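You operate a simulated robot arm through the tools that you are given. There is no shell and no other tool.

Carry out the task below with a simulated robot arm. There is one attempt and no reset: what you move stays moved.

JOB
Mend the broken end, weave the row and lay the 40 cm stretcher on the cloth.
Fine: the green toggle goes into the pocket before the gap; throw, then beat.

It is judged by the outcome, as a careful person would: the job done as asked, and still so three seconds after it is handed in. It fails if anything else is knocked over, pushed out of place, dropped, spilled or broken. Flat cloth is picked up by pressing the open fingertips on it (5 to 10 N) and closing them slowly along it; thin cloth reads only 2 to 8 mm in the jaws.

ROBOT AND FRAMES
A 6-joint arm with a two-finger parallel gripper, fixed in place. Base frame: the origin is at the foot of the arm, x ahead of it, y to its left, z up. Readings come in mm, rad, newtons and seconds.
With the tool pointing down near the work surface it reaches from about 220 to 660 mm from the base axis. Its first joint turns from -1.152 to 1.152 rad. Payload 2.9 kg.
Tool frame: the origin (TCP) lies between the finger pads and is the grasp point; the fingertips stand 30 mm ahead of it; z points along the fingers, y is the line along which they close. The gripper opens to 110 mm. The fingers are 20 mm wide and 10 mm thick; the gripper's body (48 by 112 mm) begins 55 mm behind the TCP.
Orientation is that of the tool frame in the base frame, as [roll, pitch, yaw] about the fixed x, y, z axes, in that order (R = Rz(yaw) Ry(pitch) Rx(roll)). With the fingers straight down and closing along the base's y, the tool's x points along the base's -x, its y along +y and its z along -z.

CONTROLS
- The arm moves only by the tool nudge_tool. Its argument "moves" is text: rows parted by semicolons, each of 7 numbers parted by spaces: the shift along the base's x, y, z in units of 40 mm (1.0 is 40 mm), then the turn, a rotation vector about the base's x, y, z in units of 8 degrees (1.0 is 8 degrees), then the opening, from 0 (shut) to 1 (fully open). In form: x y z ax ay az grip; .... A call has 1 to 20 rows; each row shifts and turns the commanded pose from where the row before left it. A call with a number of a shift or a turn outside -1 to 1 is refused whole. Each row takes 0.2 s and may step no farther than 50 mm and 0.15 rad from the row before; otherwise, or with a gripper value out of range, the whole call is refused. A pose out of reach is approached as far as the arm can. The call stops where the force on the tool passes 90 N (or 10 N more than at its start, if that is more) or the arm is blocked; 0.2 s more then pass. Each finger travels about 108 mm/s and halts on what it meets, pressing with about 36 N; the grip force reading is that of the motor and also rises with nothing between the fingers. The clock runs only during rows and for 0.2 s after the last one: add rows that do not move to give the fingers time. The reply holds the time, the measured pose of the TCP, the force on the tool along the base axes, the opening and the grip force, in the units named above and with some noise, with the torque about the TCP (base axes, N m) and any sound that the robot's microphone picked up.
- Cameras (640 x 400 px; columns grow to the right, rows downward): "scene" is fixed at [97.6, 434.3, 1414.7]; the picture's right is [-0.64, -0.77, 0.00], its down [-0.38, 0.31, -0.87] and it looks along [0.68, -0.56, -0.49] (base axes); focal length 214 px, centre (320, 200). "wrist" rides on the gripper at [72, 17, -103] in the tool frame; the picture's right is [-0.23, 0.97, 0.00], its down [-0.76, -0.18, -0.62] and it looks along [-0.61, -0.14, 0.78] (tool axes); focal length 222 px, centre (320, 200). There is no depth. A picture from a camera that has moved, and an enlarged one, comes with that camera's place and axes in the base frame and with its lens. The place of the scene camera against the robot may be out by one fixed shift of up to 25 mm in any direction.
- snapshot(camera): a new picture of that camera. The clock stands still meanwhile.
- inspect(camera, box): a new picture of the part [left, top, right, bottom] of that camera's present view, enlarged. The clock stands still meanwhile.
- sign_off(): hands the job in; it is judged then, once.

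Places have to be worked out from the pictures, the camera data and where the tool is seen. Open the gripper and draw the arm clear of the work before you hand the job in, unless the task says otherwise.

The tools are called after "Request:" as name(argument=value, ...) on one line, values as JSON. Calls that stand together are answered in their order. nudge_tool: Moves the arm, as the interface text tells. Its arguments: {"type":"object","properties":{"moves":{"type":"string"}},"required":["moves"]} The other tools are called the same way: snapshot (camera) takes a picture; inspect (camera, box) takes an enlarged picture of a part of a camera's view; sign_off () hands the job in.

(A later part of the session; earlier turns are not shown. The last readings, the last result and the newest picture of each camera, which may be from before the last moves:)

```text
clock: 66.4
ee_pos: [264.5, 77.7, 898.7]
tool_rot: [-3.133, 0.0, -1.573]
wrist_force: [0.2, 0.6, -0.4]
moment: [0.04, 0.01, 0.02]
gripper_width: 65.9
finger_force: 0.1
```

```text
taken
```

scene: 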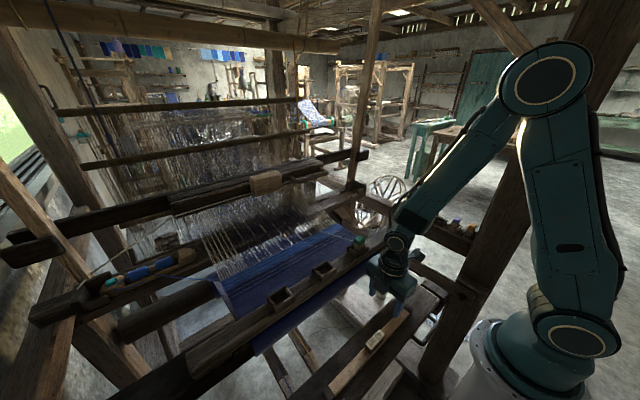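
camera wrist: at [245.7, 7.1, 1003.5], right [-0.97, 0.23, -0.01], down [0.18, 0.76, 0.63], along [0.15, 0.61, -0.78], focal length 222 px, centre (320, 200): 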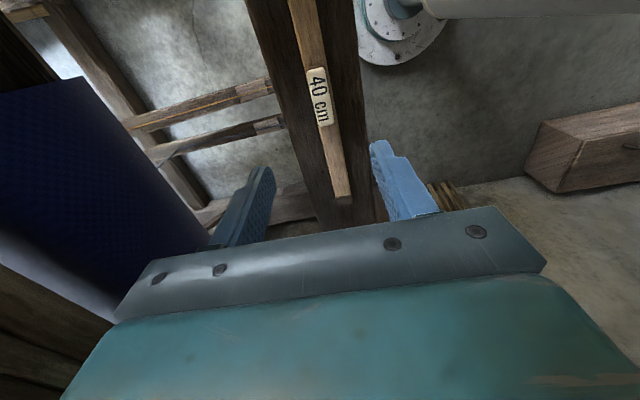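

Still fine. I refine the label block's position from here.

Request:
inspect(camera="wrist", box=[280, 60, 360, 130])

Request:
inspect(camera="wrist", box=[240, 0, 400, 210])

```text
5.71 times, centred on (320, 95) of wrist
camera zoom: at [245.7, 7.1, 1003.5], right [-0.97, 0.23, -0.01], down [0.18, 0.76, 0.63], along [0.15, 0.61, -0.78], focal length 1269 px, centre (320, 800)
```

zoom: 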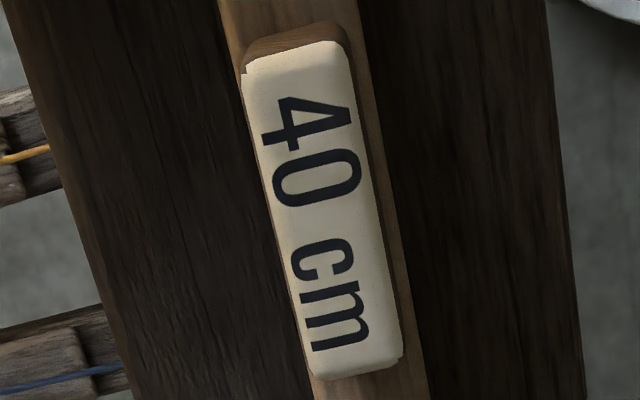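

```text
1.90 times, centred on (320, 105) of wrist
camera zoom: at [245.7, 7.1, 1003.5], right [-0.97, 0.23, -0.01], down [0.18, 0.76, 0.63], along [0.15, 0.61, -0.78], focal length 423 px, centre (320, 381)
```

zoom: 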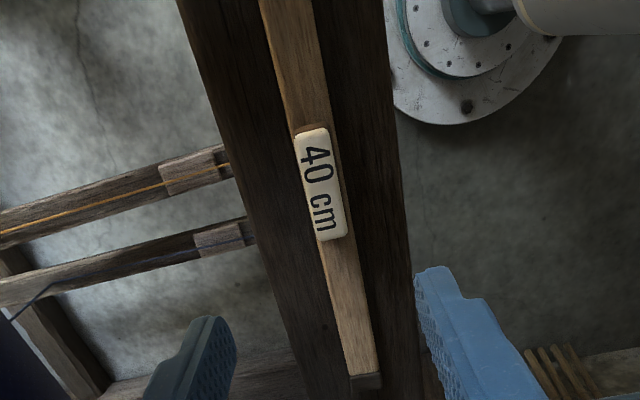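

The label's top centre is at about (262.6,80,694). I lower to just above it and check alignment.

Request:
nudge_tool(moves="-0.04 0.05 -0.9 0 0 0 0.5; 0 0 -0.9 0 0 0 0.5; 0 0 -0.9 0 0 0 0.5; 0 0 -0.9 0 0 0 0.5; 0 0 -0.4 0 0 0 0.5; 0 0 0 0 0 0 0.5")

Request:
inspect(camera="wrist", box=[200, 60, 440, 220])

Request:
inspect(camera="scene", box=[320, 260, 440, 380])

```text
clock: 67.8
ee_pos: [263.3, 81.2, 738.8]
tool_rot: [-3.135, 0.003, -1.575]
wrist_force: [-0.7, 0.2, -0.3]
moment: [0.04, 0.02, -0.04]
gripper_width: 55.1
finger_force: 0.1
```

```text
2.50 times, centred on (320, 140) of wrist
camera zoom: at [243.6, 9.9, 844.0], right [-0.97, 0.23, -0.01], down [0.17, 0.76, 0.63], along [0.15, 0.61, -0.78], focal length 555 px, centre (320, 350)
```

zoom: 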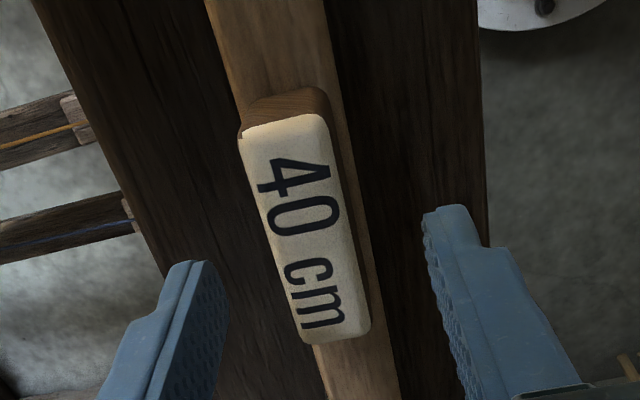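

```text
3.33 times, centred on (380, 320) of scene
camera zoom: at [97.6, 434.3, 1414.7], right [-0.64, -0.77, 0.0], down [-0.38, 0.31, -0.87], along [0.68, -0.56, -0.49], focal length 715 px, centre (120, -200)
```

zoom: 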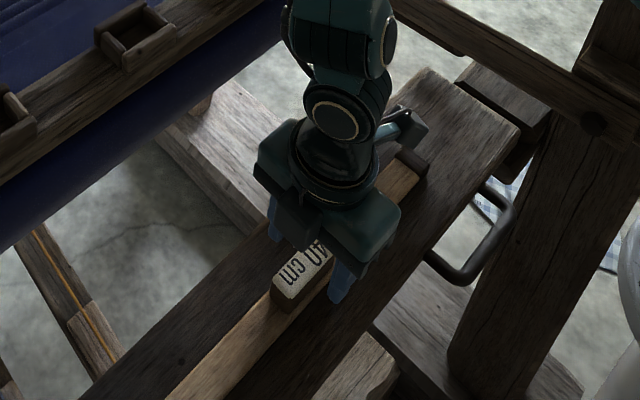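

Well aligned. I lower the last 28 mm and close on the label block.

Request:
nudge_tool(moves="0.03 0 -0.35 0 0 0 0.5; 0 0 -0.35 0 0 0 0.5; 0 0 0 0 0 0 0.5")

Request:
nudge_tool(moves="0 0 0 0 0 0 0.35; 0 0 0 0 0 0 0.15; 0 0 0 0 0 0 0.1; 0 0 0 0 0 0 0.1")

Request:
inspect(camera="wrist", box=[200, 60, 440, 220])

```text
clock: 68.6
ee_pos: [263.6, 80.3, 711.0]
tool_rot: [-3.135, 0.002, -1.573]
wrist_force: [0.0, 0.0, 0.4]
moment: [-0.02, 0.0, -0.01]
gripper_width: 55.3
finger_force: 0.1
```

```text
clock: 69.6
ee_pos: [264.5, 81.0, 711.3]
tool_rot: [-3.135, 0.003, -1.574]
wrist_force: [0.0, -0.2, -0.2]
moment: [-0.01, 0.01, 0.06]
gripper_width: 23.3
finger_force: 36.4
```

```text
2.50 times, centred on (320, 140) of wrist
camera zoom: at [244.9, 8.9, 816.4], right [-0.97, 0.23, -0.01], down [0.18, 0.76, 0.63], along [0.15, 0.61, -0.78], focal length 555 px, centre (320, 350)
```

zoom: 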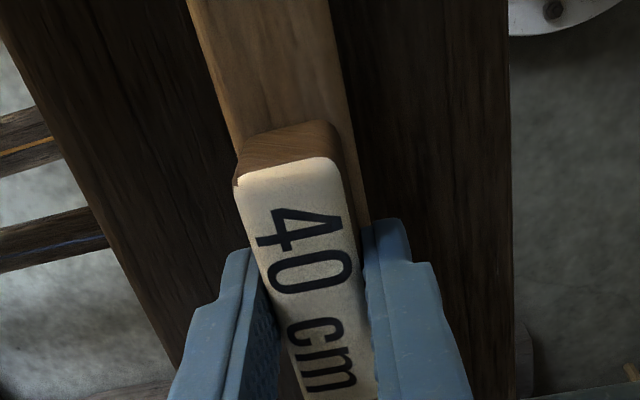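

Gripped: 23.3 mm at 36 N. I lift a little to check the load and balance.

Request:
nudge_tool(moves="0 0 0.2 0 0 0 0.05; 0 0 0.4 0 0 0 0.05; 0 0 0.6 0 0 0 0.05; 0 0 0 0 0 0 0.05")

Request:
snapshot(camera="wrist")

Request:
inspect(camera="scene", box=[280, 220, 480, 400])

```text
clock: 70.6
ee_pos: [264.1, 81.4, 760.1]
tool_rot: [-3.136, 0.002, -1.574]
wrist_force: [0.4, 0.0, -1.1]
moment: [-0.02, -0.01, -0.01]
gripper_width: 5.3
finger_force: 0.1
```

```text
taken
camera wrist: at [244.5, 9.0, 864.7], right [-0.97, 0.23, -0.01], down [0.18, 0.76, 0.63], along [0.15, 0.61, -0.78], focal length 222 px, centre (320, 200)
```

wrist: 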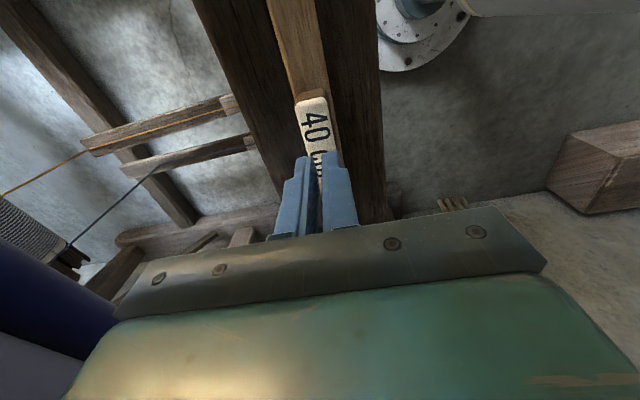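

```text
2.22 times, centred on (380, 310) of scene
camera zoom: at [97.5, 434.3, 1414.7], right [-0.64, -0.77, 0.0], down [-0.38, 0.31, -0.87], along [0.68, -0.56, -0.49], focal length 477 px, centre (187, -44)
```

zoom: 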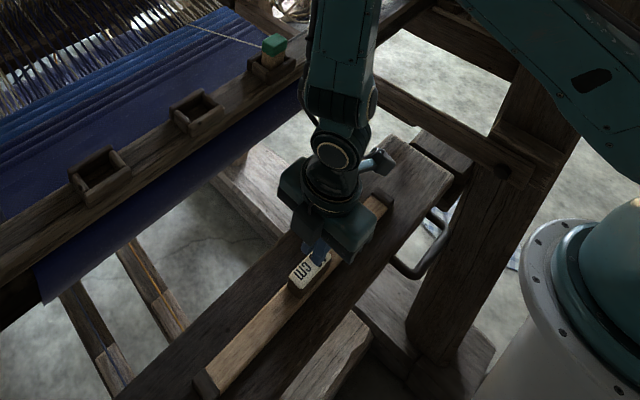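

The grip slipped off the label's rounded top; the stretcher is still lying on the bench. The bar beneath is wider (about 30 mm), so I'll open, go down alongside it to the bench and grip the bar itself.

Request:
nudge_tool(moves="0 0 0 0 0 0 0.3; 0 0 0 0 0 0 0.5; 0 0 0 0 0 0 0.5")

Request:
inspect(camera="wrist", box=[200, 60, 440, 220])

```text
clock: 71.4
ee_pos: [264.0, 79.6, 759.3]
tool_rot: [-3.134, 0.002, -1.575]
wrist_force: [-0.4, -0.1, -0.1]
moment: [0.03, 0.04, 0.0]
gripper_width: 55.0
finger_force: 0.1
```

```text
2.50 times, centred on (320, 140) of wrist
camera zoom: at [244.6, 9.1, 864.4], right [-0.97, 0.23, -0.01], down [0.18, 0.76, 0.63], along [0.15, 0.61, -0.78], focal length 555 px, centre (320, 350)
```

zoom: 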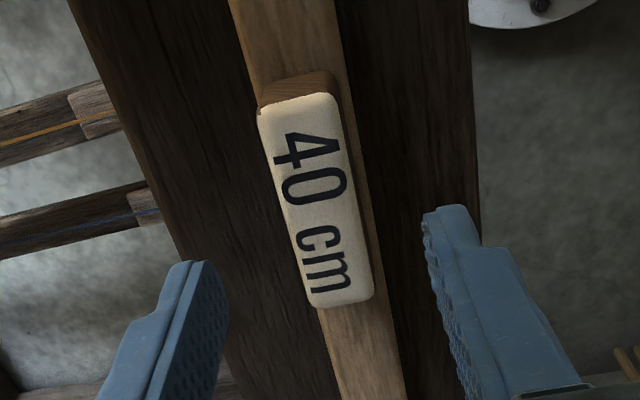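

The stretcher hasn't moved. I lower beside it step by step to find the bench surface.

Request:
nudge_tool(moves="0 0.03 -0.6 0 0 0 0.5; 0 0 -0.6 0 0 0 0.5; 0 0 -0.12 0 0 0 0.5; 0 0 0 0 0 0 0.5")

Request:
nudge_tool(moves="0 0 -0.1 0 0 0 0.5; 0 0 0 0 0 0 0.5")

Request:
nudge_tool(moves="0 0 -0.1 0 0 0 0.5; 0 0 0 0 0 0 0.5")

Request:
inspect(camera="wrist", box=[200, 60, 440, 220])

```text
clock: 72.4
ee_pos: [264.2, 81.0, 706.5]
tool_rot: [-3.134, 0.002, -1.574]
wrist_force: [0.5, 0.5, 0.3]
moment: [0.03, 0.0, 0.0]
gripper_width: 54.9
finger_force: 0.1
```

```text
clock: 73.0
ee_pos: [263.9, 81.1, 701.7]
tool_rot: [-3.134, 0.001, -1.573]
wrist_force: [-0.4, -0.3, 1.1]
moment: [0.02, 0.01, -0.01]
gripper_width: 55.1
finger_force: 0.0
```

```text
clock: 73.6
ee_pos: [264.0, 81.1, 698.8]
tool_rot: [-3.135, 0.002, -1.576]
wrist_force: [0.9, -0.4, -0.8]
moment: [-0.03, 0.02, 0.01]
gripper_width: 54.9
finger_force: 0.0
```

```text
2.50 times, centred on (320, 140) of wrist
camera zoom: at [244.9, 9.8, 803.6], right [-0.97, 0.23, -0.01], down [0.18, 0.76, 0.63], along [0.15, 0.61, -0.78], focal length 555 px, centre (320, 350)
```

zoom: 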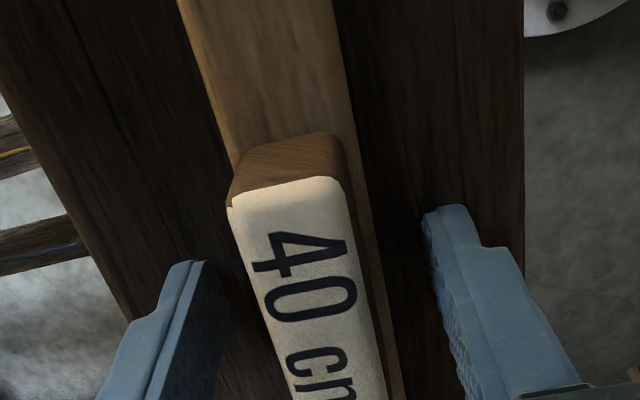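

No bench contact yet at z≈699. I keep stepping down by 4 mm.

Request:
nudge_tool(moves="0 0 -0.1 0 0 0 0.5; 0 0 0 0 0 0 0.5")

Request:
nudge_tool(moves="0 0 -0.1 0 0 0 0.5; 0 0 0 0 0 0 0.5")

Request:
inspect(camera="scene", box=[340, 290, 440, 370])

```text
clock: 74.2
ee_pos: [263.2, 82.1, 695.4]
tool_rot: [-3.135, 0.002, -1.575]
wrist_force: [-0.3, -1.1, 12.4]
moment: [-0.09, 0.44, 0.0]
gripper_width: 55.1
finger_force: 0.0
```

```text
clock: 74.7
ee_pos: [263.3, 81.6, 695.9]
tool_rot: [-3.135, 0.001, -1.572]
wrist_force: [0.1, -0.9, 7.9]
moment: [-0.08, 0.28, 0.03]
gripper_width: 54.7
finger_force: 0.0
stopped in row 2: the force on the tool passed its limit at 110 N (the readings are from after the stop); the commanded pose is now the measured one
```

```text
5.00 times, centred on (390, 330) of scene
camera zoom: at [97.5, 434.3, 1414.8], right [-0.64, -0.77, 0.0], down [-0.38, 0.31, -0.87], along [0.68, -0.56, -0.49], focal length 1072 px, centre (-30, -450)
```

zoom: 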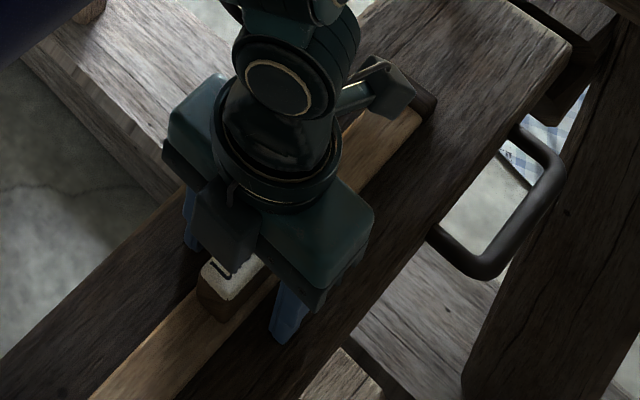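

The bench is at tip height z≈665. I raise 2 mm and close on the bar itself.

Request:
nudge_tool(moves="0 0 0.06 0 0 0 0.5; 0 0 0 0 0 0 0.35; 0 0 0 0 0 0 0.2; 0 0 0 0 0 0 0.1; 0 0 0 0 0 0 0.1")

Request:
inspect(camera="wrist", box=[200, 60, 440, 220])

```text
clock: 75.9
ee_pos: [262.6, 81.2, 696.4]
tool_rot: [-3.134, 0.001, -1.574]
wrist_force: [-0.1, 0.2, -0.1]
moment: [0.03, 0.01, 0.04]
gripper_width: 29.5
finger_force: 36.1
```

```text
2.50 times, centred on (320, 140) of wrist
camera zoom: at [244.6, 10.3, 802.0], right [-0.97, 0.23, -0.01], down [0.18, 0.76, 0.63], along [0.15, 0.61, -0.78], focal length 555 px, centre (320, 350)
```

zoom: 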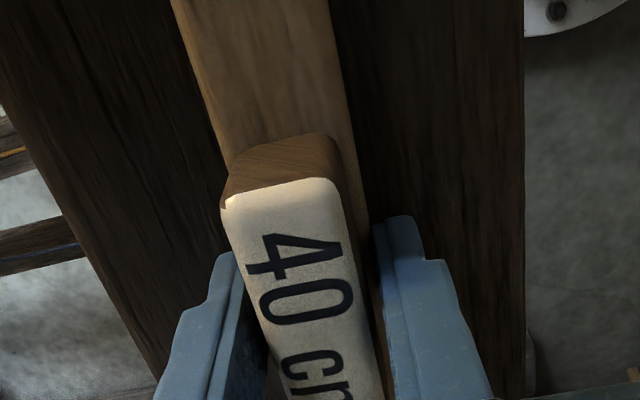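

Now gripping the bar at 29.5 mm. I lift slowly and check.

Request:
nudge_tool(moves="0 0 0.1 0 0 0 0.1; 0 0 0.2 0 0 0 0.1; 0 0 0.3 0 0 0 0.1; 0 0 0.4 0 0 0 0.1; 0 0 0 0 0 0 0.1")

Request:
snapshot(camera="wrist")

Request:
inspect(camera="scene", box=[280, 220, 480, 400])

```text
clock: 77.1
ee_pos: [264.3, 81.8, 737.0]
tool_rot: [-3.133, 0.002, -1.574]
wrist_force: [-1.1, 0.7, -1.2]
moment: [0.03, 0.01, 0.0]
gripper_width: 29.5
finger_force: 36.0
```

```text
taken
camera wrist: at [244.9, 10.3, 842.3], right [-0.97, 0.23, -0.01], down [0.18, 0.76, 0.63], along [0.15, 0.61, -0.78], focal length 222 px, centre (320, 200)
```

wrist: 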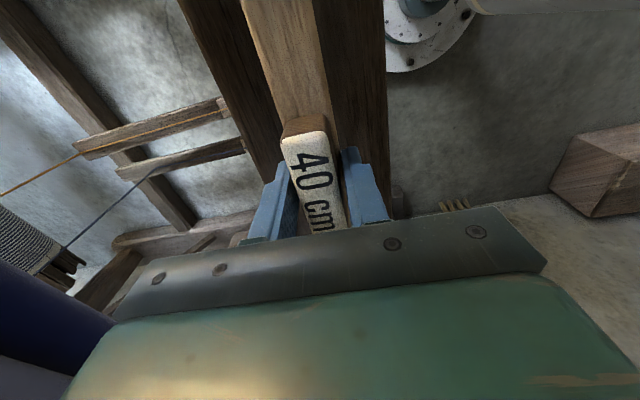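

```text
2.22 times, centred on (380, 310) of scene
camera zoom: at [97.6, 434.3, 1414.7], right [-0.64, -0.77, 0.0], down [-0.38, 0.31, -0.87], along [0.68, -0.56, -0.49], focal length 477 px, centre (187, -44)
```

zoom: 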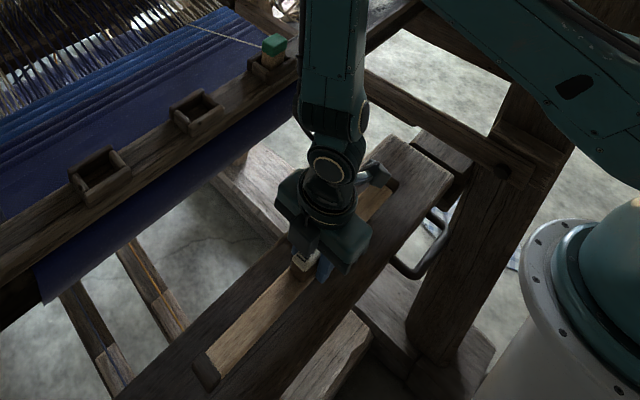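

The stretcher is held firmly (29.5 mm). I lift it straight up well above the pocket rail.

Request:
nudge_tool(moves="0 0 0.6 0 0 0 0.1; 0 0 0.8 0 0 0 0.1; 0 0 0.8 0 0 0 0.1; 0 0 0.8 0 0 0 0.1; 0 0 0.8 0 0 0 0.1; 0 0 0.8 0 0 0 0.1; 0 0 0.8 0 0 0 0.1; 0 0 0.8 0 0 0 0.1; 0 0 0.8 0 0 0 0.1; 0 0 0.8 0 0 0 0.1; 0 0 0.8 0 0 0 0.1; 0 0 0.6 0 0 0 0.1; 0 0 0 0 0 0 0.1")

Request:
snapshot(camera="wrist")

Request:
snapshot(camera="scene")

```text
clock: 79.9
ee_pos: [263.7, 81.8, 1106.5]
tool_rot: [-3.134, 0.003, -1.574]
wrist_force: [-0.1, -0.6, -1.9]
moment: [0.02, 0.03, -0.02]
gripper_width: 29.5
finger_force: 36.1
```

```text
taken
camera wrist: at [244.8, 10.4, 1210.3], right [-0.97, 0.23, -0.01], down [0.18, 0.76, 0.63], along [0.15, 0.61, -0.78], focal length 222 px, centre (320, 200)
```

wrist: 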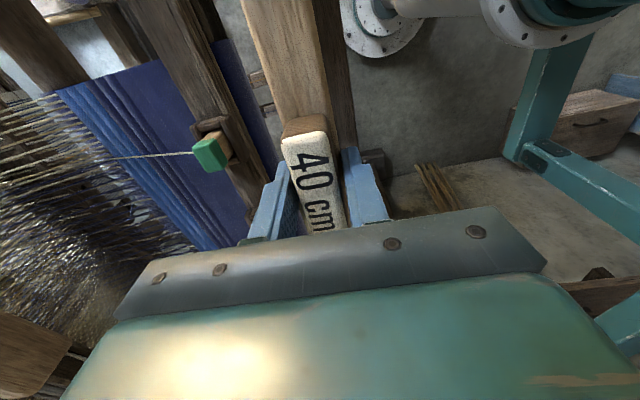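

```text
taken
```

scene: 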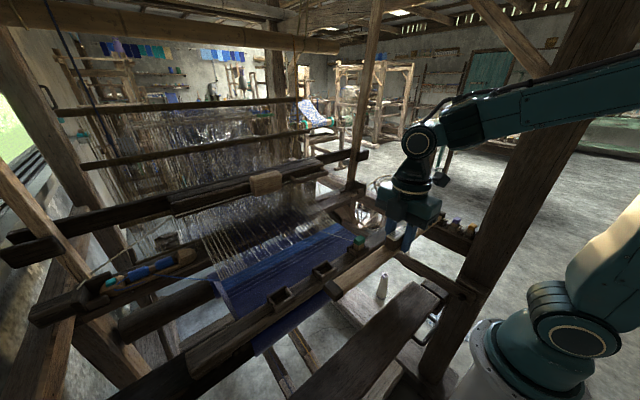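

The stretcher hangs level at z≈1106, its bottom about 31 mm below the TCP. I carry it over the rail to above the cloth, centred at y≈200, x≈454.

Request:
nudge_tool(moves="0.4 0.25 0.2 0 0 0 0.1; 0.8 0.5 0 0 0 0 0.1; 0.9 0.6 0 0 0 0 0.1; 0.9 0.6 0 0 0 0 0.1; 0.9 0.6 0 0 0 0 0.1; 0.6 0.4 0 0 0 0 0.1; 0.25 0.1 0 0 0 0 0.1; 0 0 0 0 0 0 0.1")

Request:
snapshot(camera="wrist")

Request:
snapshot(camera="scene")

```text
clock: 81.7
ee_pos: [453.7, 202.9, 1113.4]
tool_rot: [-3.136, 0.002, -1.574]
wrist_force: [0.4, 0.2, -2.2]
moment: [-0.01, 0.04, 0.0]
gripper_width: 29.3
finger_force: 36.1
```

```text
taken
camera wrist: at [435.5, 131.6, 1217.9], right [-0.97, 0.23, -0.01], down [0.18, 0.76, 0.63], along [0.15, 0.61, -0.78], focal length 222 px, centre (320, 200)
```

wrist: 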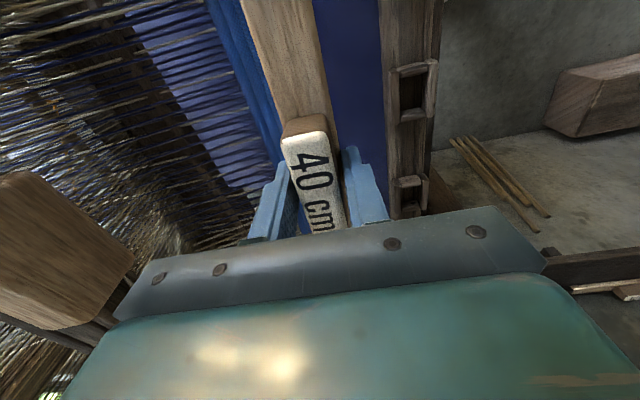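

```text
taken
```

scene: 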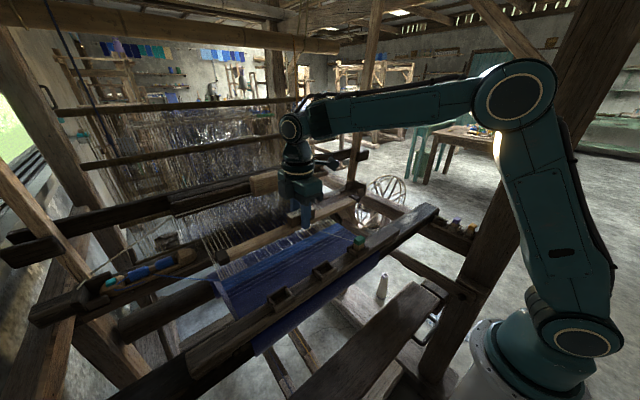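

I enlarge both views to judge the stretcher's placement against the cloth edges and the fell.

Request:
inspect(camera="scene", box=[190, 180, 390, 320])

Request:
inspect(camera="wrist", box=[200, 0, 440, 200])

```text
2.86 times, centred on (290, 250) of scene
camera zoom: at [97.6, 434.4, 1414.7], right [-0.64, -0.77, 0.0], down [-0.38, 0.31, -0.87], along [0.68, -0.56, -0.49], focal length 613 px, centre (406, 57)
```

zoom: 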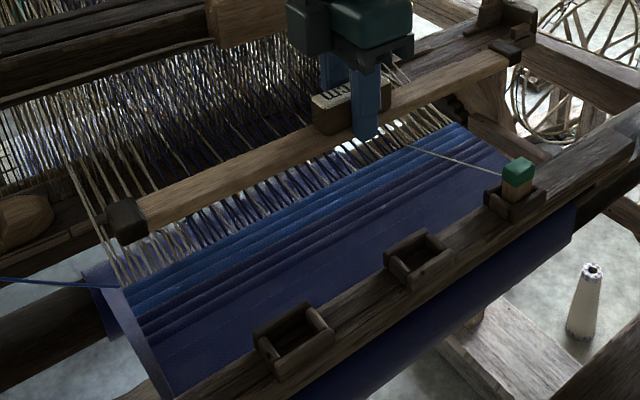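

```text
2.00 times, centred on (320, 100) of wrist
camera zoom: at [435.5, 131.6, 1217.9], right [-0.97, 0.23, -0.01], down [0.18, 0.76, 0.63], along [0.15, 0.61, -0.78], focal length 444 px, centre (320, 400)
```

zoom: 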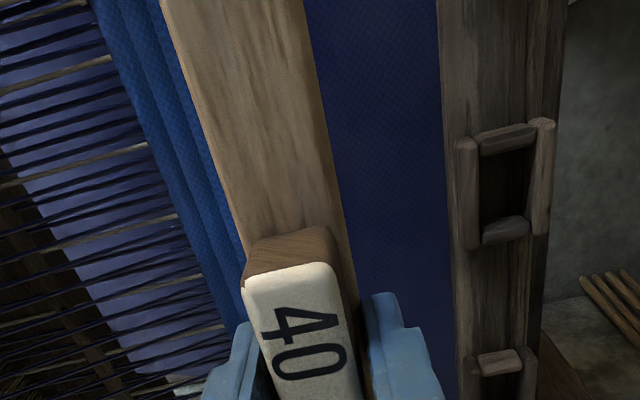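

Placement looks right: the bar lies midway between rail and fell, spanning the cloth's width. I lower it to just above the cloth.

Request:
nudge_tool(moves="0 0 -0.7 0 0 0 0.1; 0 0 -0.7 0 0 0 0.1; 0 0 -0.7 0 0 0 0.1; 0 0 -0.5 0 0 0 0.1; 0 0 0 0 0 0 0.1")

Request:
inspect(camera="scene", box=[190, 180, 390, 320])

Request:
snapshot(camera="wrist")

```text
clock: 82.9
ee_pos: [453.8, 202.9, 1008.9]
tool_rot: [-3.136, 0.002, -1.574]
wrist_force: [0.0, 0.1, -1.0]
moment: [-0.01, 0.01, 0.03]
gripper_width: 29.3
finger_force: 35.9
```

```text
2.86 times, centred on (290, 250) of scene
camera zoom: at [97.6, 434.3, 1414.7], right [-0.64, -0.77, 0.0], down [-0.38, 0.31, -0.87], along [0.68, -0.56, -0.49], focal length 613 px, centre (406, 57)
```

zoom: 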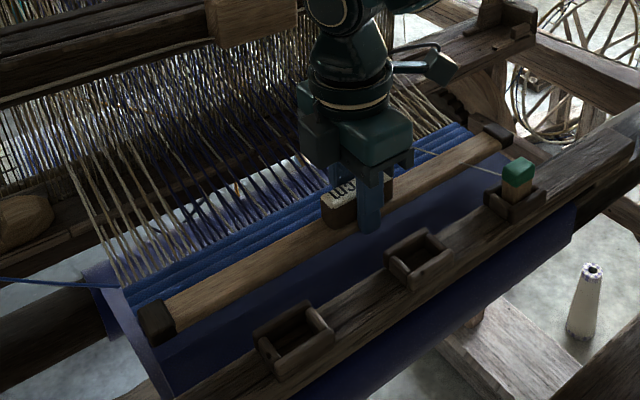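

```text
taken
camera wrist: at [434.5, 131.6, 1113.6], right [-0.97, 0.23, -0.01], down [0.18, 0.76, 0.63], along [0.15, 0.61, -0.78], focal length 222 px, centre (320, 200)
```

wrist: 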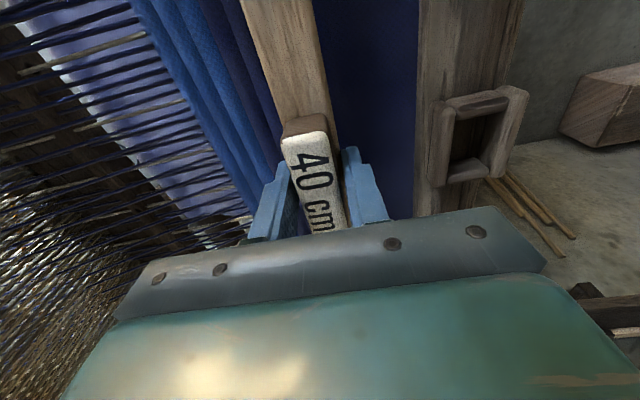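

The bar hangs about 15–25 mm above the cloth, square and centred. I lower in small steps until it touches.

Request:
nudge_tool(moves="0 -0.02 -0.2 0 0 0 0.1; 0 0 0 0 0 0 0.1")

Request:
nudge_tool(moves="0 0 -0.1 0 0 0 0.1; 0 0 0 0 0 0 0.1")

Request:
nudge_tool(moves="0 0 -0.1 0 0 0 0.1; 0 0 0 0 0 0 0.1")

```text
clock: 83.5
ee_pos: [453.7, 202.6, 1001.6]
tool_rot: [-3.134, 0.001, -1.575]
wrist_force: [0.3, -0.1, -1.4]
moment: [0.0, 0.02, 0.01]
gripper_width: 29.3
finger_force: 36.1
```

```text
clock: 84.1
ee_pos: [452.7, 203.4, 997.1]
tool_rot: [-3.134, 0.001, -1.574]
wrist_force: [0.8, -0.3, -2.0]
moment: [-0.01, 0.01, 0.0]
gripper_width: 29.3
finger_force: 35.7
```

```text
clock: 84.7
ee_pos: [453.9, 202.5, 993.7]
tool_rot: [-3.134, 0.002, -1.574]
wrist_force: [0.3, -0.1, -1.3]
moment: [0.0, -0.01, -0.02]
gripper_width: 29.7
finger_force: 36.1
```

No contact yet at z≈993.7. I continue in 4 mm steps.

Request:
nudge_tool(moves="0 0 -0.1 0 0 0 0.1; 0 0 0 0 0 0 0.1")

Request:
nudge_tool(moves="0 0 -0.1 0 0 0 0.1; 0 0 0 0 0 0 0.1")

Request:
inspect(camera="scene", box=[190, 200, 390, 320])

```text
clock: 85.3
ee_pos: [454.0, 202.9, 988.9]
tool_rot: [-3.135, 0.001, -1.577]
wrist_force: [-0.5, 0.1, -1.9]
moment: [0.01, 0.01, 0.0]
gripper_width: 29.4
finger_force: 36.7
```

```text
clock: 85.9
ee_pos: [452.9, 203.3, 986.6]
tool_rot: [-3.133, 0.002, -1.574]
wrist_force: [-1.4, -0.4, 3.3]
moment: [-0.05, 0.12, 0.03]
gripper_width: 29.5
finger_force: 36.7
```

```text
3.20 times, centred on (290, 260) of scene
camera zoom: at [97.5, 434.3, 1414.8], right [-0.64, -0.77, 0.0], down [-0.38, 0.31, -0.87], along [0.68, -0.56, -0.49], focal length 686 px, centre (416, 8)
```

zoom: 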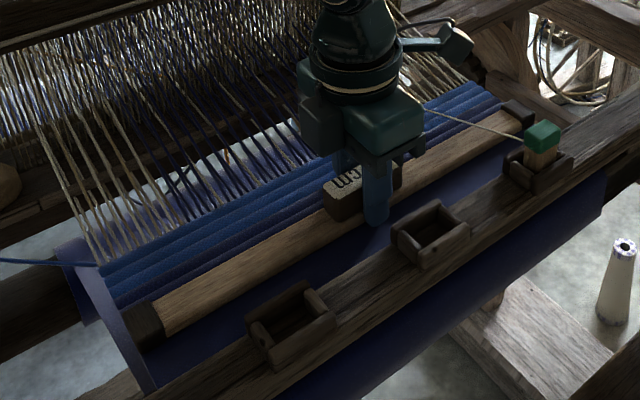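

The bar has touched down (about 5 N) with its ends at the cloth's edges. I open the fingers gently and check that it stays put.

Request:
nudge_tool(moves="0 0 -0.02 0 0 0 0.1; 0 0 0 0 0 0 0.3; 0 0 0 0 0 0 0.36; 0 0 0 0 0 0 0.42; 0 0 0 0 0 0 0.42")

Request:
inspect(camera="wrist", box=[200, 40, 440, 220])

Request:
inspect(camera="scene", box=[190, 200, 390, 320])

```text
clock: 87.1
ee_pos: [453.3, 203.4, 984.2]
tool_rot: [-3.136, 0.001, -1.573]
wrist_force: [-0.1, 0.4, -0.2]
moment: [-0.05, 0.03, 0.0]
gripper_width: 46.4
finger_force: 0.4
```

```text
2.22 times, centred on (320, 130) of wrist
camera zoom: at [434.8, 131.2, 1089.3], right [-0.97, 0.23, -0.01], down [0.18, 0.76, 0.63], along [0.15, 0.61, -0.78], focal length 494 px, centre (320, 356)
```

zoom: 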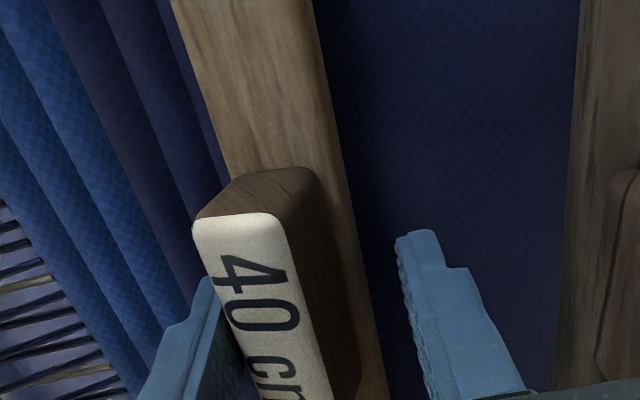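

```text
3.20 times, centred on (290, 260) of scene
camera zoom: at [97.6, 434.3, 1414.7], right [-0.64, -0.77, 0.0], down [-0.38, 0.31, -0.87], along [0.68, -0.56, -0.49], focal length 686 px, centre (416, 8)
```

zoom: 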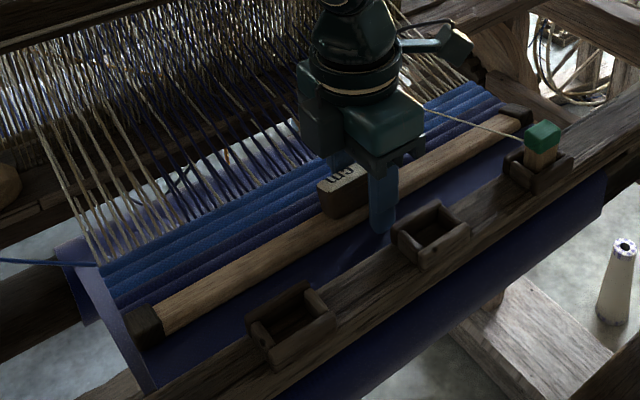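

After release the bar has settled onto the cloth's slope and leans slightly towards the fell side, close to the front finger. I open a little more, centre the fingers around it and look whether it lies by itself.

Request:
nudge_tool(moves="0.1 0 0.03 0 0 0 0.5; 0.05 0 0 0 0 0 0.5; 0 0 0 0 0 0 0.5; 0 0 0 0 0 0 0.5")

Request:
inspect(camera="wrist", box=[200, 40, 440, 220])

Request:
inspect(camera="scene", box=[270, 210, 350, 270])

```text
clock: 88.1
ee_pos: [460.8, 202.4, 985.5]
tool_rot: [-3.135, 0.002, -1.576]
wrist_force: [0.9, -0.5, 0.1]
moment: [0.02, 0.01, 0.02]
gripper_width: 55.3
finger_force: 0.9
```

```text
2.22 times, centred on (320, 130) of wrist
camera zoom: at [441.0, 131.5, 1090.3], right [-0.97, 0.23, -0.01], down [0.18, 0.76, 0.63], along [0.15, 0.61, -0.78], focal length 494 px, centre (320, 356)
```

zoom: 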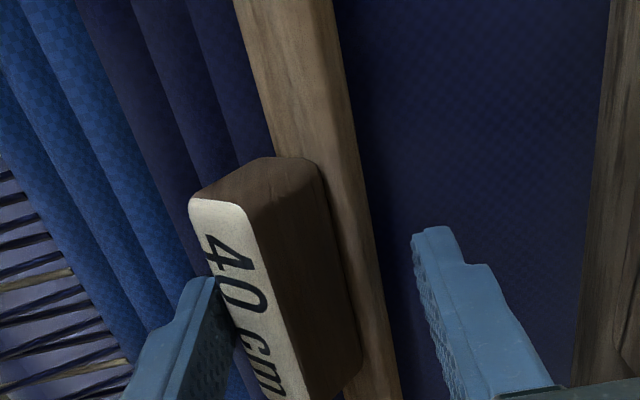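

```text
6.67 times, centred on (310, 240) of scene
camera zoom: at [97.6, 434.3, 1414.7], right [-0.64, -0.77, 0.0], down [-0.38, 0.31, -0.87], along [0.68, -0.56, -0.49], focal length 1430 px, centre (387, -67)
```

zoom: 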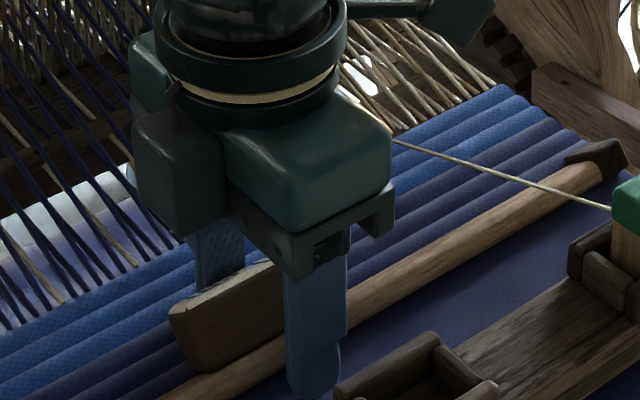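

The bar is rolling towards the fell and leaning on the front finger. Before doing anything else I look closely at how it is supported at its ends.

Request:
inspect(camera="scene", box=[215, 265, 285, 320])

Request:
inspect(camera="scene", box=[320, 215, 370, 255])

Request:
inspect(camera="wrist", box=[220, 0, 400, 120])

```text
7.27 times, centred on (250, 292) of scene
camera zoom: at [97.6, 434.3, 1414.7], right [-0.64, -0.77, 0.0], down [-0.38, 0.31, -0.87], along [0.68, -0.56, -0.49], focal length 1560 px, centre (829, -473)
```

zoom: 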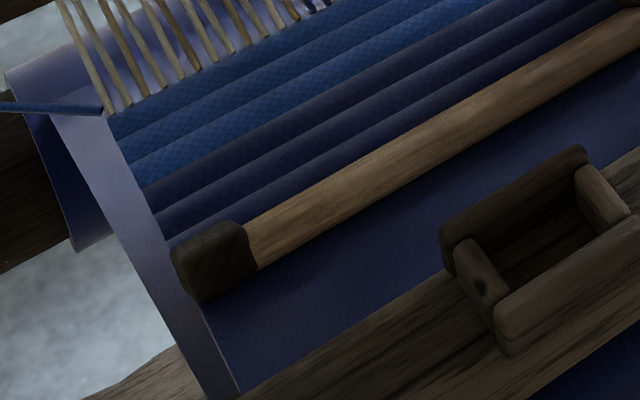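

```text
10.00 times, centred on (345, 235) of scene
camera zoom: at [97.6, 434.3, 1414.7], right [-0.64, -0.77, 0.0], down [-0.38, 0.31, -0.87], along [0.68, -0.56, -0.49], focal length 2145 px, centre (70, -150)
```

zoom: 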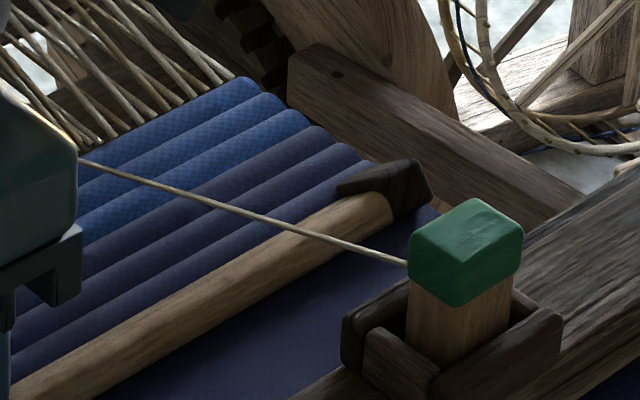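

```text
3.33 times, centred on (310, 60) of wrist
camera zoom: at [441.0, 131.5, 1090.3], right [-0.97, 0.23, -0.01], down [0.18, 0.76, 0.63], along [0.15, 0.61, -0.78], focal length 740 px, centre (353, 667)
```

zoom: 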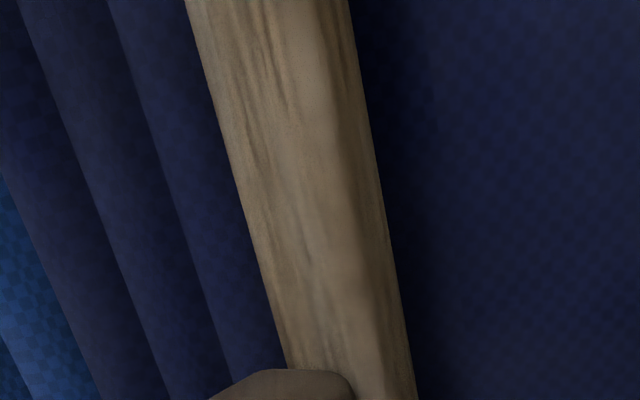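

Comparing the pictures, the bar's rear edge stayed at x≈437 while its front side dropped: the surface carries it only nearer the rail, not so close to the fell rows. I use the front finger to push the label back upright and the bar rearward, in small steps.

Request:
nudge_tool(moves="-0.1 0 0 0 0 0 0.5; -0.1 0 0 0 0 0 0.5; -0.1 0 0 0 0 0 0.5; 0 0 0 0 0 0 0.5")

Request:
inspect(camera="wrist", box=[200, 40, 440, 220])

Request:
inspect(camera="scene", box=[215, 200, 375, 320])

```text
clock: 89.1
ee_pos: [446.1, 202.2, 985.1]
tool_rot: [-3.137, 0.002, -1.572]
wrist_force: [1.5, 0.3, 0.2]
moment: [0.04, 0.03, 0.01]
gripper_width: 55.2
finger_force: 0.1
```

```text
2.22 times, centred on (320, 130) of wrist
camera zoom: at [428.4, 131.5, 1090.0], right [-0.97, 0.23, 0.0], down [0.18, 0.76, 0.62], along [0.15, 0.61, -0.78], focal length 494 px, centre (320, 356)
```

zoom: 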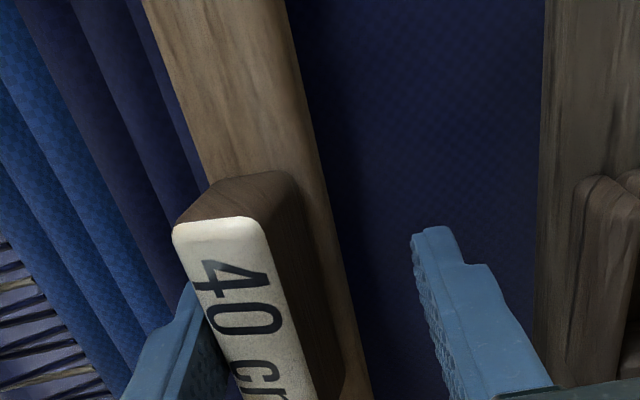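

```text
3.33 times, centred on (295, 260) of scene
camera zoom: at [97.6, 434.3, 1414.7], right [-0.64, -0.77, 0.0], down [-0.38, 0.31, -0.87], along [0.68, -0.56, -0.49], focal length 715 px, centre (403, 0)
```

zoom: 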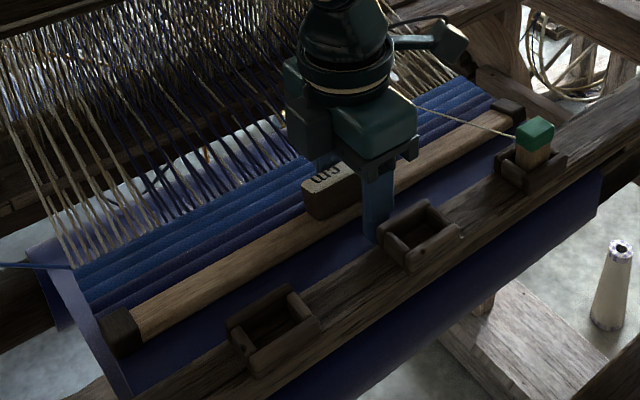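

The label is coming back upright. I continue a further 10 mm.

Request:
nudge_tool(moves="-0.1 0 0 0 0 0 0.5; -0.1 0 0 0 0 0 0.5; -0.05 0 0 0 0 0 0.5; 0 0 0 0 0 0 0.5")

Request:
inspect(camera="wrist", box=[200, 40, 440, 220])

Request:
inspect(camera="scene", box=[215, 200, 375, 320])

```text
clock: 90.1
ee_pos: [436.3, 202.0, 985.4]
tool_rot: [-3.133, 0.002, -1.575]
wrist_force: [0.3, -0.8, 0.2]
moment: [-0.02, -0.02, -0.01]
gripper_width: 55.6
finger_force: 0.4
```

```text
2.22 times, centred on (320, 130) of wrist
camera zoom: at [418.5, 131.3, 1090.3], right [-0.97, 0.23, -0.01], down [0.18, 0.76, 0.63], along [0.15, 0.61, -0.78], focal length 494 px, centre (320, 356)
```

zoom: 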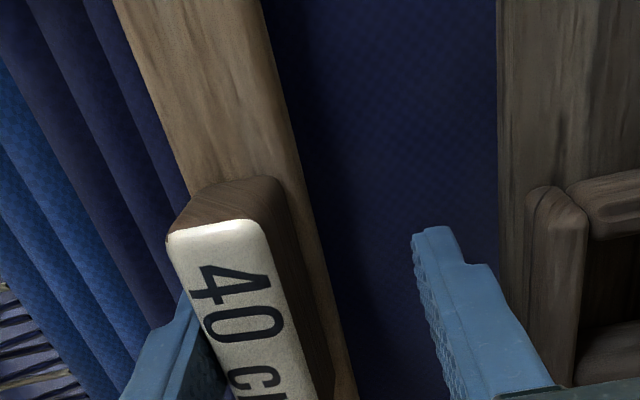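

```text
3.33 times, centred on (295, 260) of scene
camera zoom: at [97.6, 434.3, 1414.7], right [-0.64, -0.77, 0.0], down [-0.38, 0.31, -0.87], along [0.68, -0.56, -0.49], focal length 715 px, centre (403, 0)
```

zoom: 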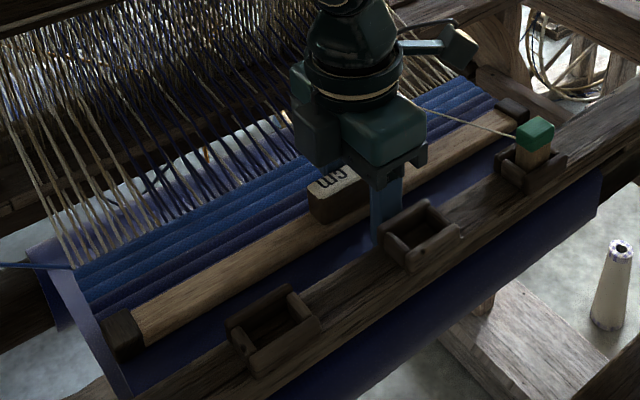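

The bar is flat and upright again at x≈446. I close on it gently so as to grip it, then I can set it down further from the rows, nearer the rail.

Request:
nudge_tool(moves="0 0 0 0 0 0 0.42; 0 0 0 0 0 0 0.36; 0 0 0 0 0 0 0.3; 0 0 0 0 0 0 0.2; 0 0 0 0 0 0 0.1; 0 0 0 0 0 0 0.1")

Request:
inspect(camera="wrist", box=[200, 40, 440, 220])

Request:
inspect(camera="scene", box=[215, 200, 375, 320])

```text
clock: 91.5
ee_pos: [438.1, 203.3, 985.3]
tool_rot: [-3.135, 0.0, -1.573]
wrist_force: [-0.7, 0.1, 0.8]
moment: [0.1, -0.02, 0.21]
gripper_width: 29.8
finger_force: 36.3
```

```text
2.22 times, centred on (320, 130) of wrist
camera zoom: at [418.6, 131.4, 1090.3], right [-0.97, 0.23, -0.01], down [0.18, 0.76, 0.63], along [0.15, 0.61, -0.78], focal length 494 px, centre (320, 356)
```

zoom: 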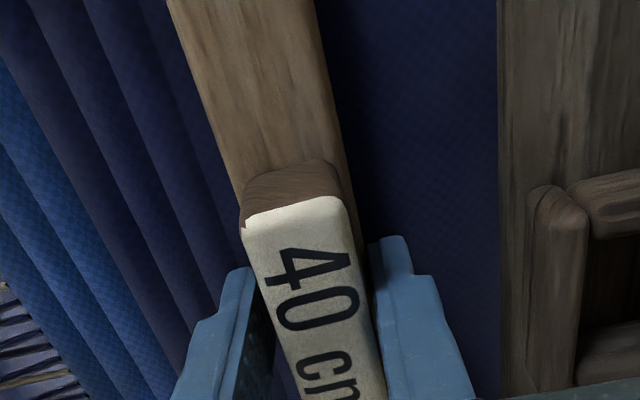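

```text
3.33 times, centred on (295, 260) of scene
camera zoom: at [97.5, 434.3, 1414.7], right [-0.64, -0.77, 0.0], down [-0.38, 0.31, -0.87], along [0.68, -0.56, -0.49], focal length 715 px, centre (403, 0)
```

zoom: 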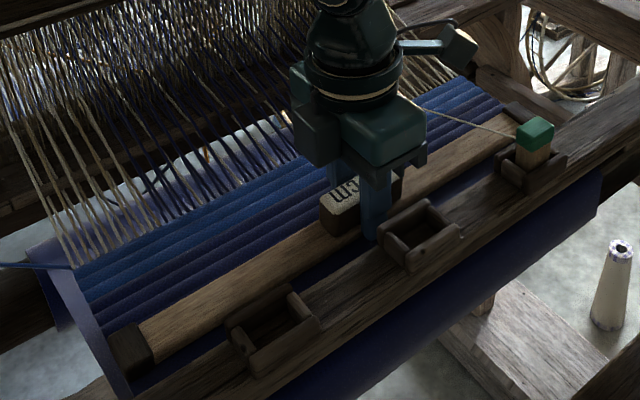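

Gripped upright again (29.8 mm). I lift it slightly, carry it 9 mm towards the rail (x≈428) and set it down.

Request:
nudge_tool(moves="0 0 0.25 0 0 0 0.1; -0.12 0 0 0 0 0 0.1; -0.12 0 0 0 0 0 0.1; 0 0 -0.1 0 0 0 0.1; 0 0 -0.1 0 0 0 0.1; 0 0 0 0 0 0 0.1")

Request:
nudge_tool(moves="0 0 -0.05 0 0 0 0.1; 0 0 0 0 0 0 0.1")

Request:
inspect(camera="wrist", box=[200, 40, 440, 220])

```text
clock: 92.9
ee_pos: [427.8, 203.1, 988.1]
tool_rot: [-3.134, 0.003, -1.573]
wrist_force: [-0.8, -0.3, -1.6]
moment: [-0.02, 0.01, 0.03]
gripper_width: 29.6
finger_force: 35.8
```

```text
clock: 93.5
ee_pos: [428.6, 202.8, 985.5]
tool_rot: [-3.134, 0.001, -1.575]
wrist_force: [1.4, -0.5, -2.4]
moment: [-0.02, 0.02, 0.0]
gripper_width: 29.7
finger_force: 36.0
```

```text
2.22 times, centred on (320, 130) of wrist
camera zoom: at [408.9, 131.4, 1090.0], right [-0.97, 0.23, -0.01], down [0.18, 0.76, 0.63], along [0.15, 0.61, -0.78], focal length 494 px, centre (320, 356)
```

zoom: 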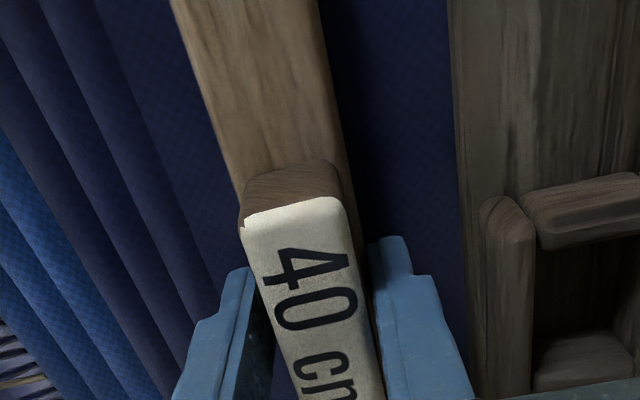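

No contact yet at this place (hanging weight still on the gripper), so the cloth lies slightly lower here. I lower in 2 mm steps until it takes the load.

Request:
nudge_tool(moves="0 0 -0.05 0 0 0 0.1; 0 0 0 0 0 0 0.1")

Request:
nudge_tool(moves="0 0 -0.05 0 0 0 0.1; 0 0 0 0 0 0 0.1")

Request:
nudge_tool(moves="0 0 -0.05 0 0 0 0.1; 0 0 0 0 0 0 0.1")

```text
clock: 94.1
ee_pos: [428.1, 202.9, 984.6]
tool_rot: [-3.134, 0.003, -1.572]
wrist_force: [-7.9, -2.1, 19.2]
moment: [-0.47, -0.06, 0.01]
gripper_width: 29.7
finger_force: 36.3
```

```text
clock: 94.7
ee_pos: [428.2, 202.7, 983.6]
tool_rot: [-3.13, 0.004, -1.572]
wrist_force: [-12.0, -3.0, 35.6]
moment: [-0.16, -0.12, 0.09]
gripper_width: 29.7
finger_force: 36.2
```

```text
clock: 95.3
ee_pos: [428.3, 203.3, 983.5]
tool_rot: [-3.126, 0.003, -1.573]
wrist_force: [-14.6, -3.1, 50.0]
moment: [-0.51, -0.25, 0.08]
gripper_width: 29.4
finger_force: 35.9
```

It now rests firmly (50 N pressed, more than needed). I ease the pressure off, then open the fingers only slightly and watch whether it tips.

Request:
nudge_tool(moves="0 0 0.06 0 0 0 0.1; 0 0 0.06 0 0 0 0.1; 0 0 0 0 0 0 0.1")

Request:
nudge_tool(moves="0 0 0 0 0 0 0.28; 0 0 0 0 0 0 0.3; 0 0 0 0 0 0 0.3; 0 0 0 0 0 0 0.3")

Request:
inspect(camera="wrist", box=[200, 40, 440, 220])

Request:
inspect(camera="scene", box=[215, 200, 375, 320])

```text
clock: 96.1
ee_pos: [428.3, 203.4, 983.6]
tool_rot: [-3.138, 0.002, -1.573]
wrist_force: [1.9, 4.6, 9.2]
moment: [0.31, -0.26, 0.08]
gripper_width: 29.9
finger_force: 36.1
```

```text
clock: 97.1
ee_pos: [428.7, 201.8, 984.3]
tool_rot: [-3.137, 0.003, -1.575]
wrist_force: [0.3, -0.4, 0.1]
moment: [-0.01, 0.01, -0.03]
gripper_width: 33.0
finger_force: 0.1
```

```text
2.22 times, centred on (320, 130) of wrist
camera zoom: at [408.8, 130.9, 1088.7], right [-0.97, 0.23, -0.01], down [0.18, 0.76, 0.62], along [0.15, 0.61, -0.78], focal length 494 px, centre (320, 356)
```

zoom: 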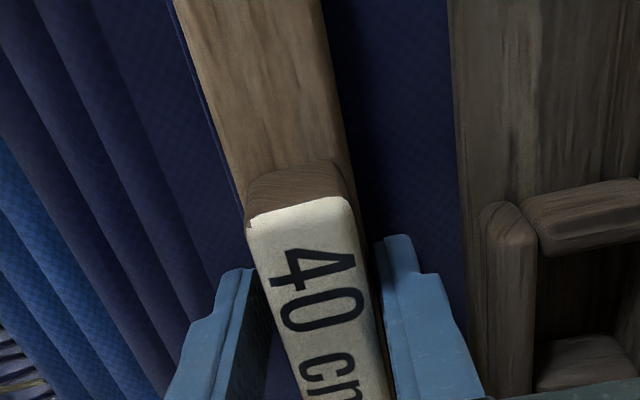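

```text
3.33 times, centred on (295, 260) of scene
camera zoom: at [97.6, 434.3, 1414.7], right [-0.64, -0.77, 0.0], down [-0.38, 0.31, -0.87], along [0.68, -0.56, -0.49], focal length 715 px, centre (403, 0)
```

zoom: 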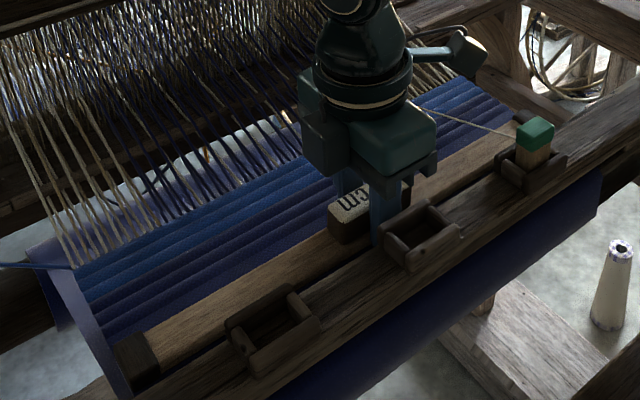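

It stays upright with the fingers off it. I open a little further and check again.

Request:
nudge_tool(moves="0 0 0 0 0 0 0.36; 0 0 0 0 0 0 0.38; 0 0 0 0 0 0 0.38; 0 0 0 0 0 0 0.38; 0 0 0 0 0 0 0.38")

Request:
inspect(camera="wrist", box=[200, 40, 440, 220])

Request:
inspect(camera="scene", box=[275, 215, 375, 275])

```text
clock: 98.3
ee_pos: [428.9, 201.2, 985.2]
tool_rot: [-3.134, 0.001, -1.576]
wrist_force: [0.3, -0.2, -0.6]
moment: [-0.02, 0.02, -0.01]
gripper_width: 41.8
finger_force: 0.1
```

```text
2.22 times, centred on (320, 130) of wrist
camera zoom: at [408.9, 131.2, 1089.0], right [-0.97, 0.23, -0.01], down [0.18, 0.76, 0.63], along [0.15, 0.61, -0.78], focal length 494 px, centre (320, 356)
```

zoom: 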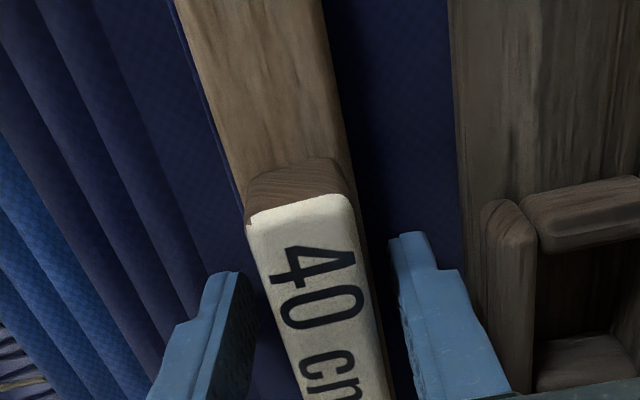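

```text
6.40 times, centred on (325, 245) of scene
camera zoom: at [97.6, 434.3, 1414.7], right [-0.64, -0.77, 0.0], down [-0.38, 0.31, -0.87], along [0.68, -0.56, -0.49], focal length 1373 px, centre (288, -88)
```

zoom: 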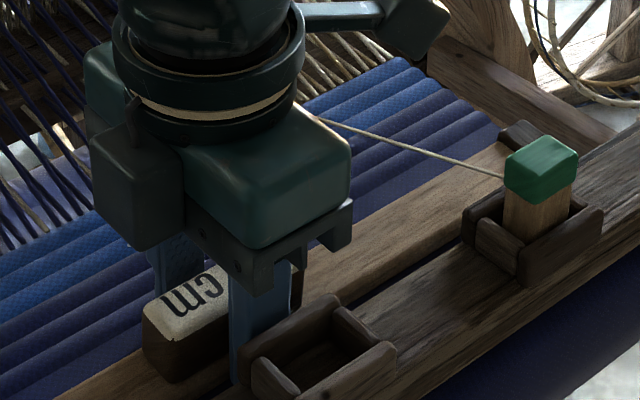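

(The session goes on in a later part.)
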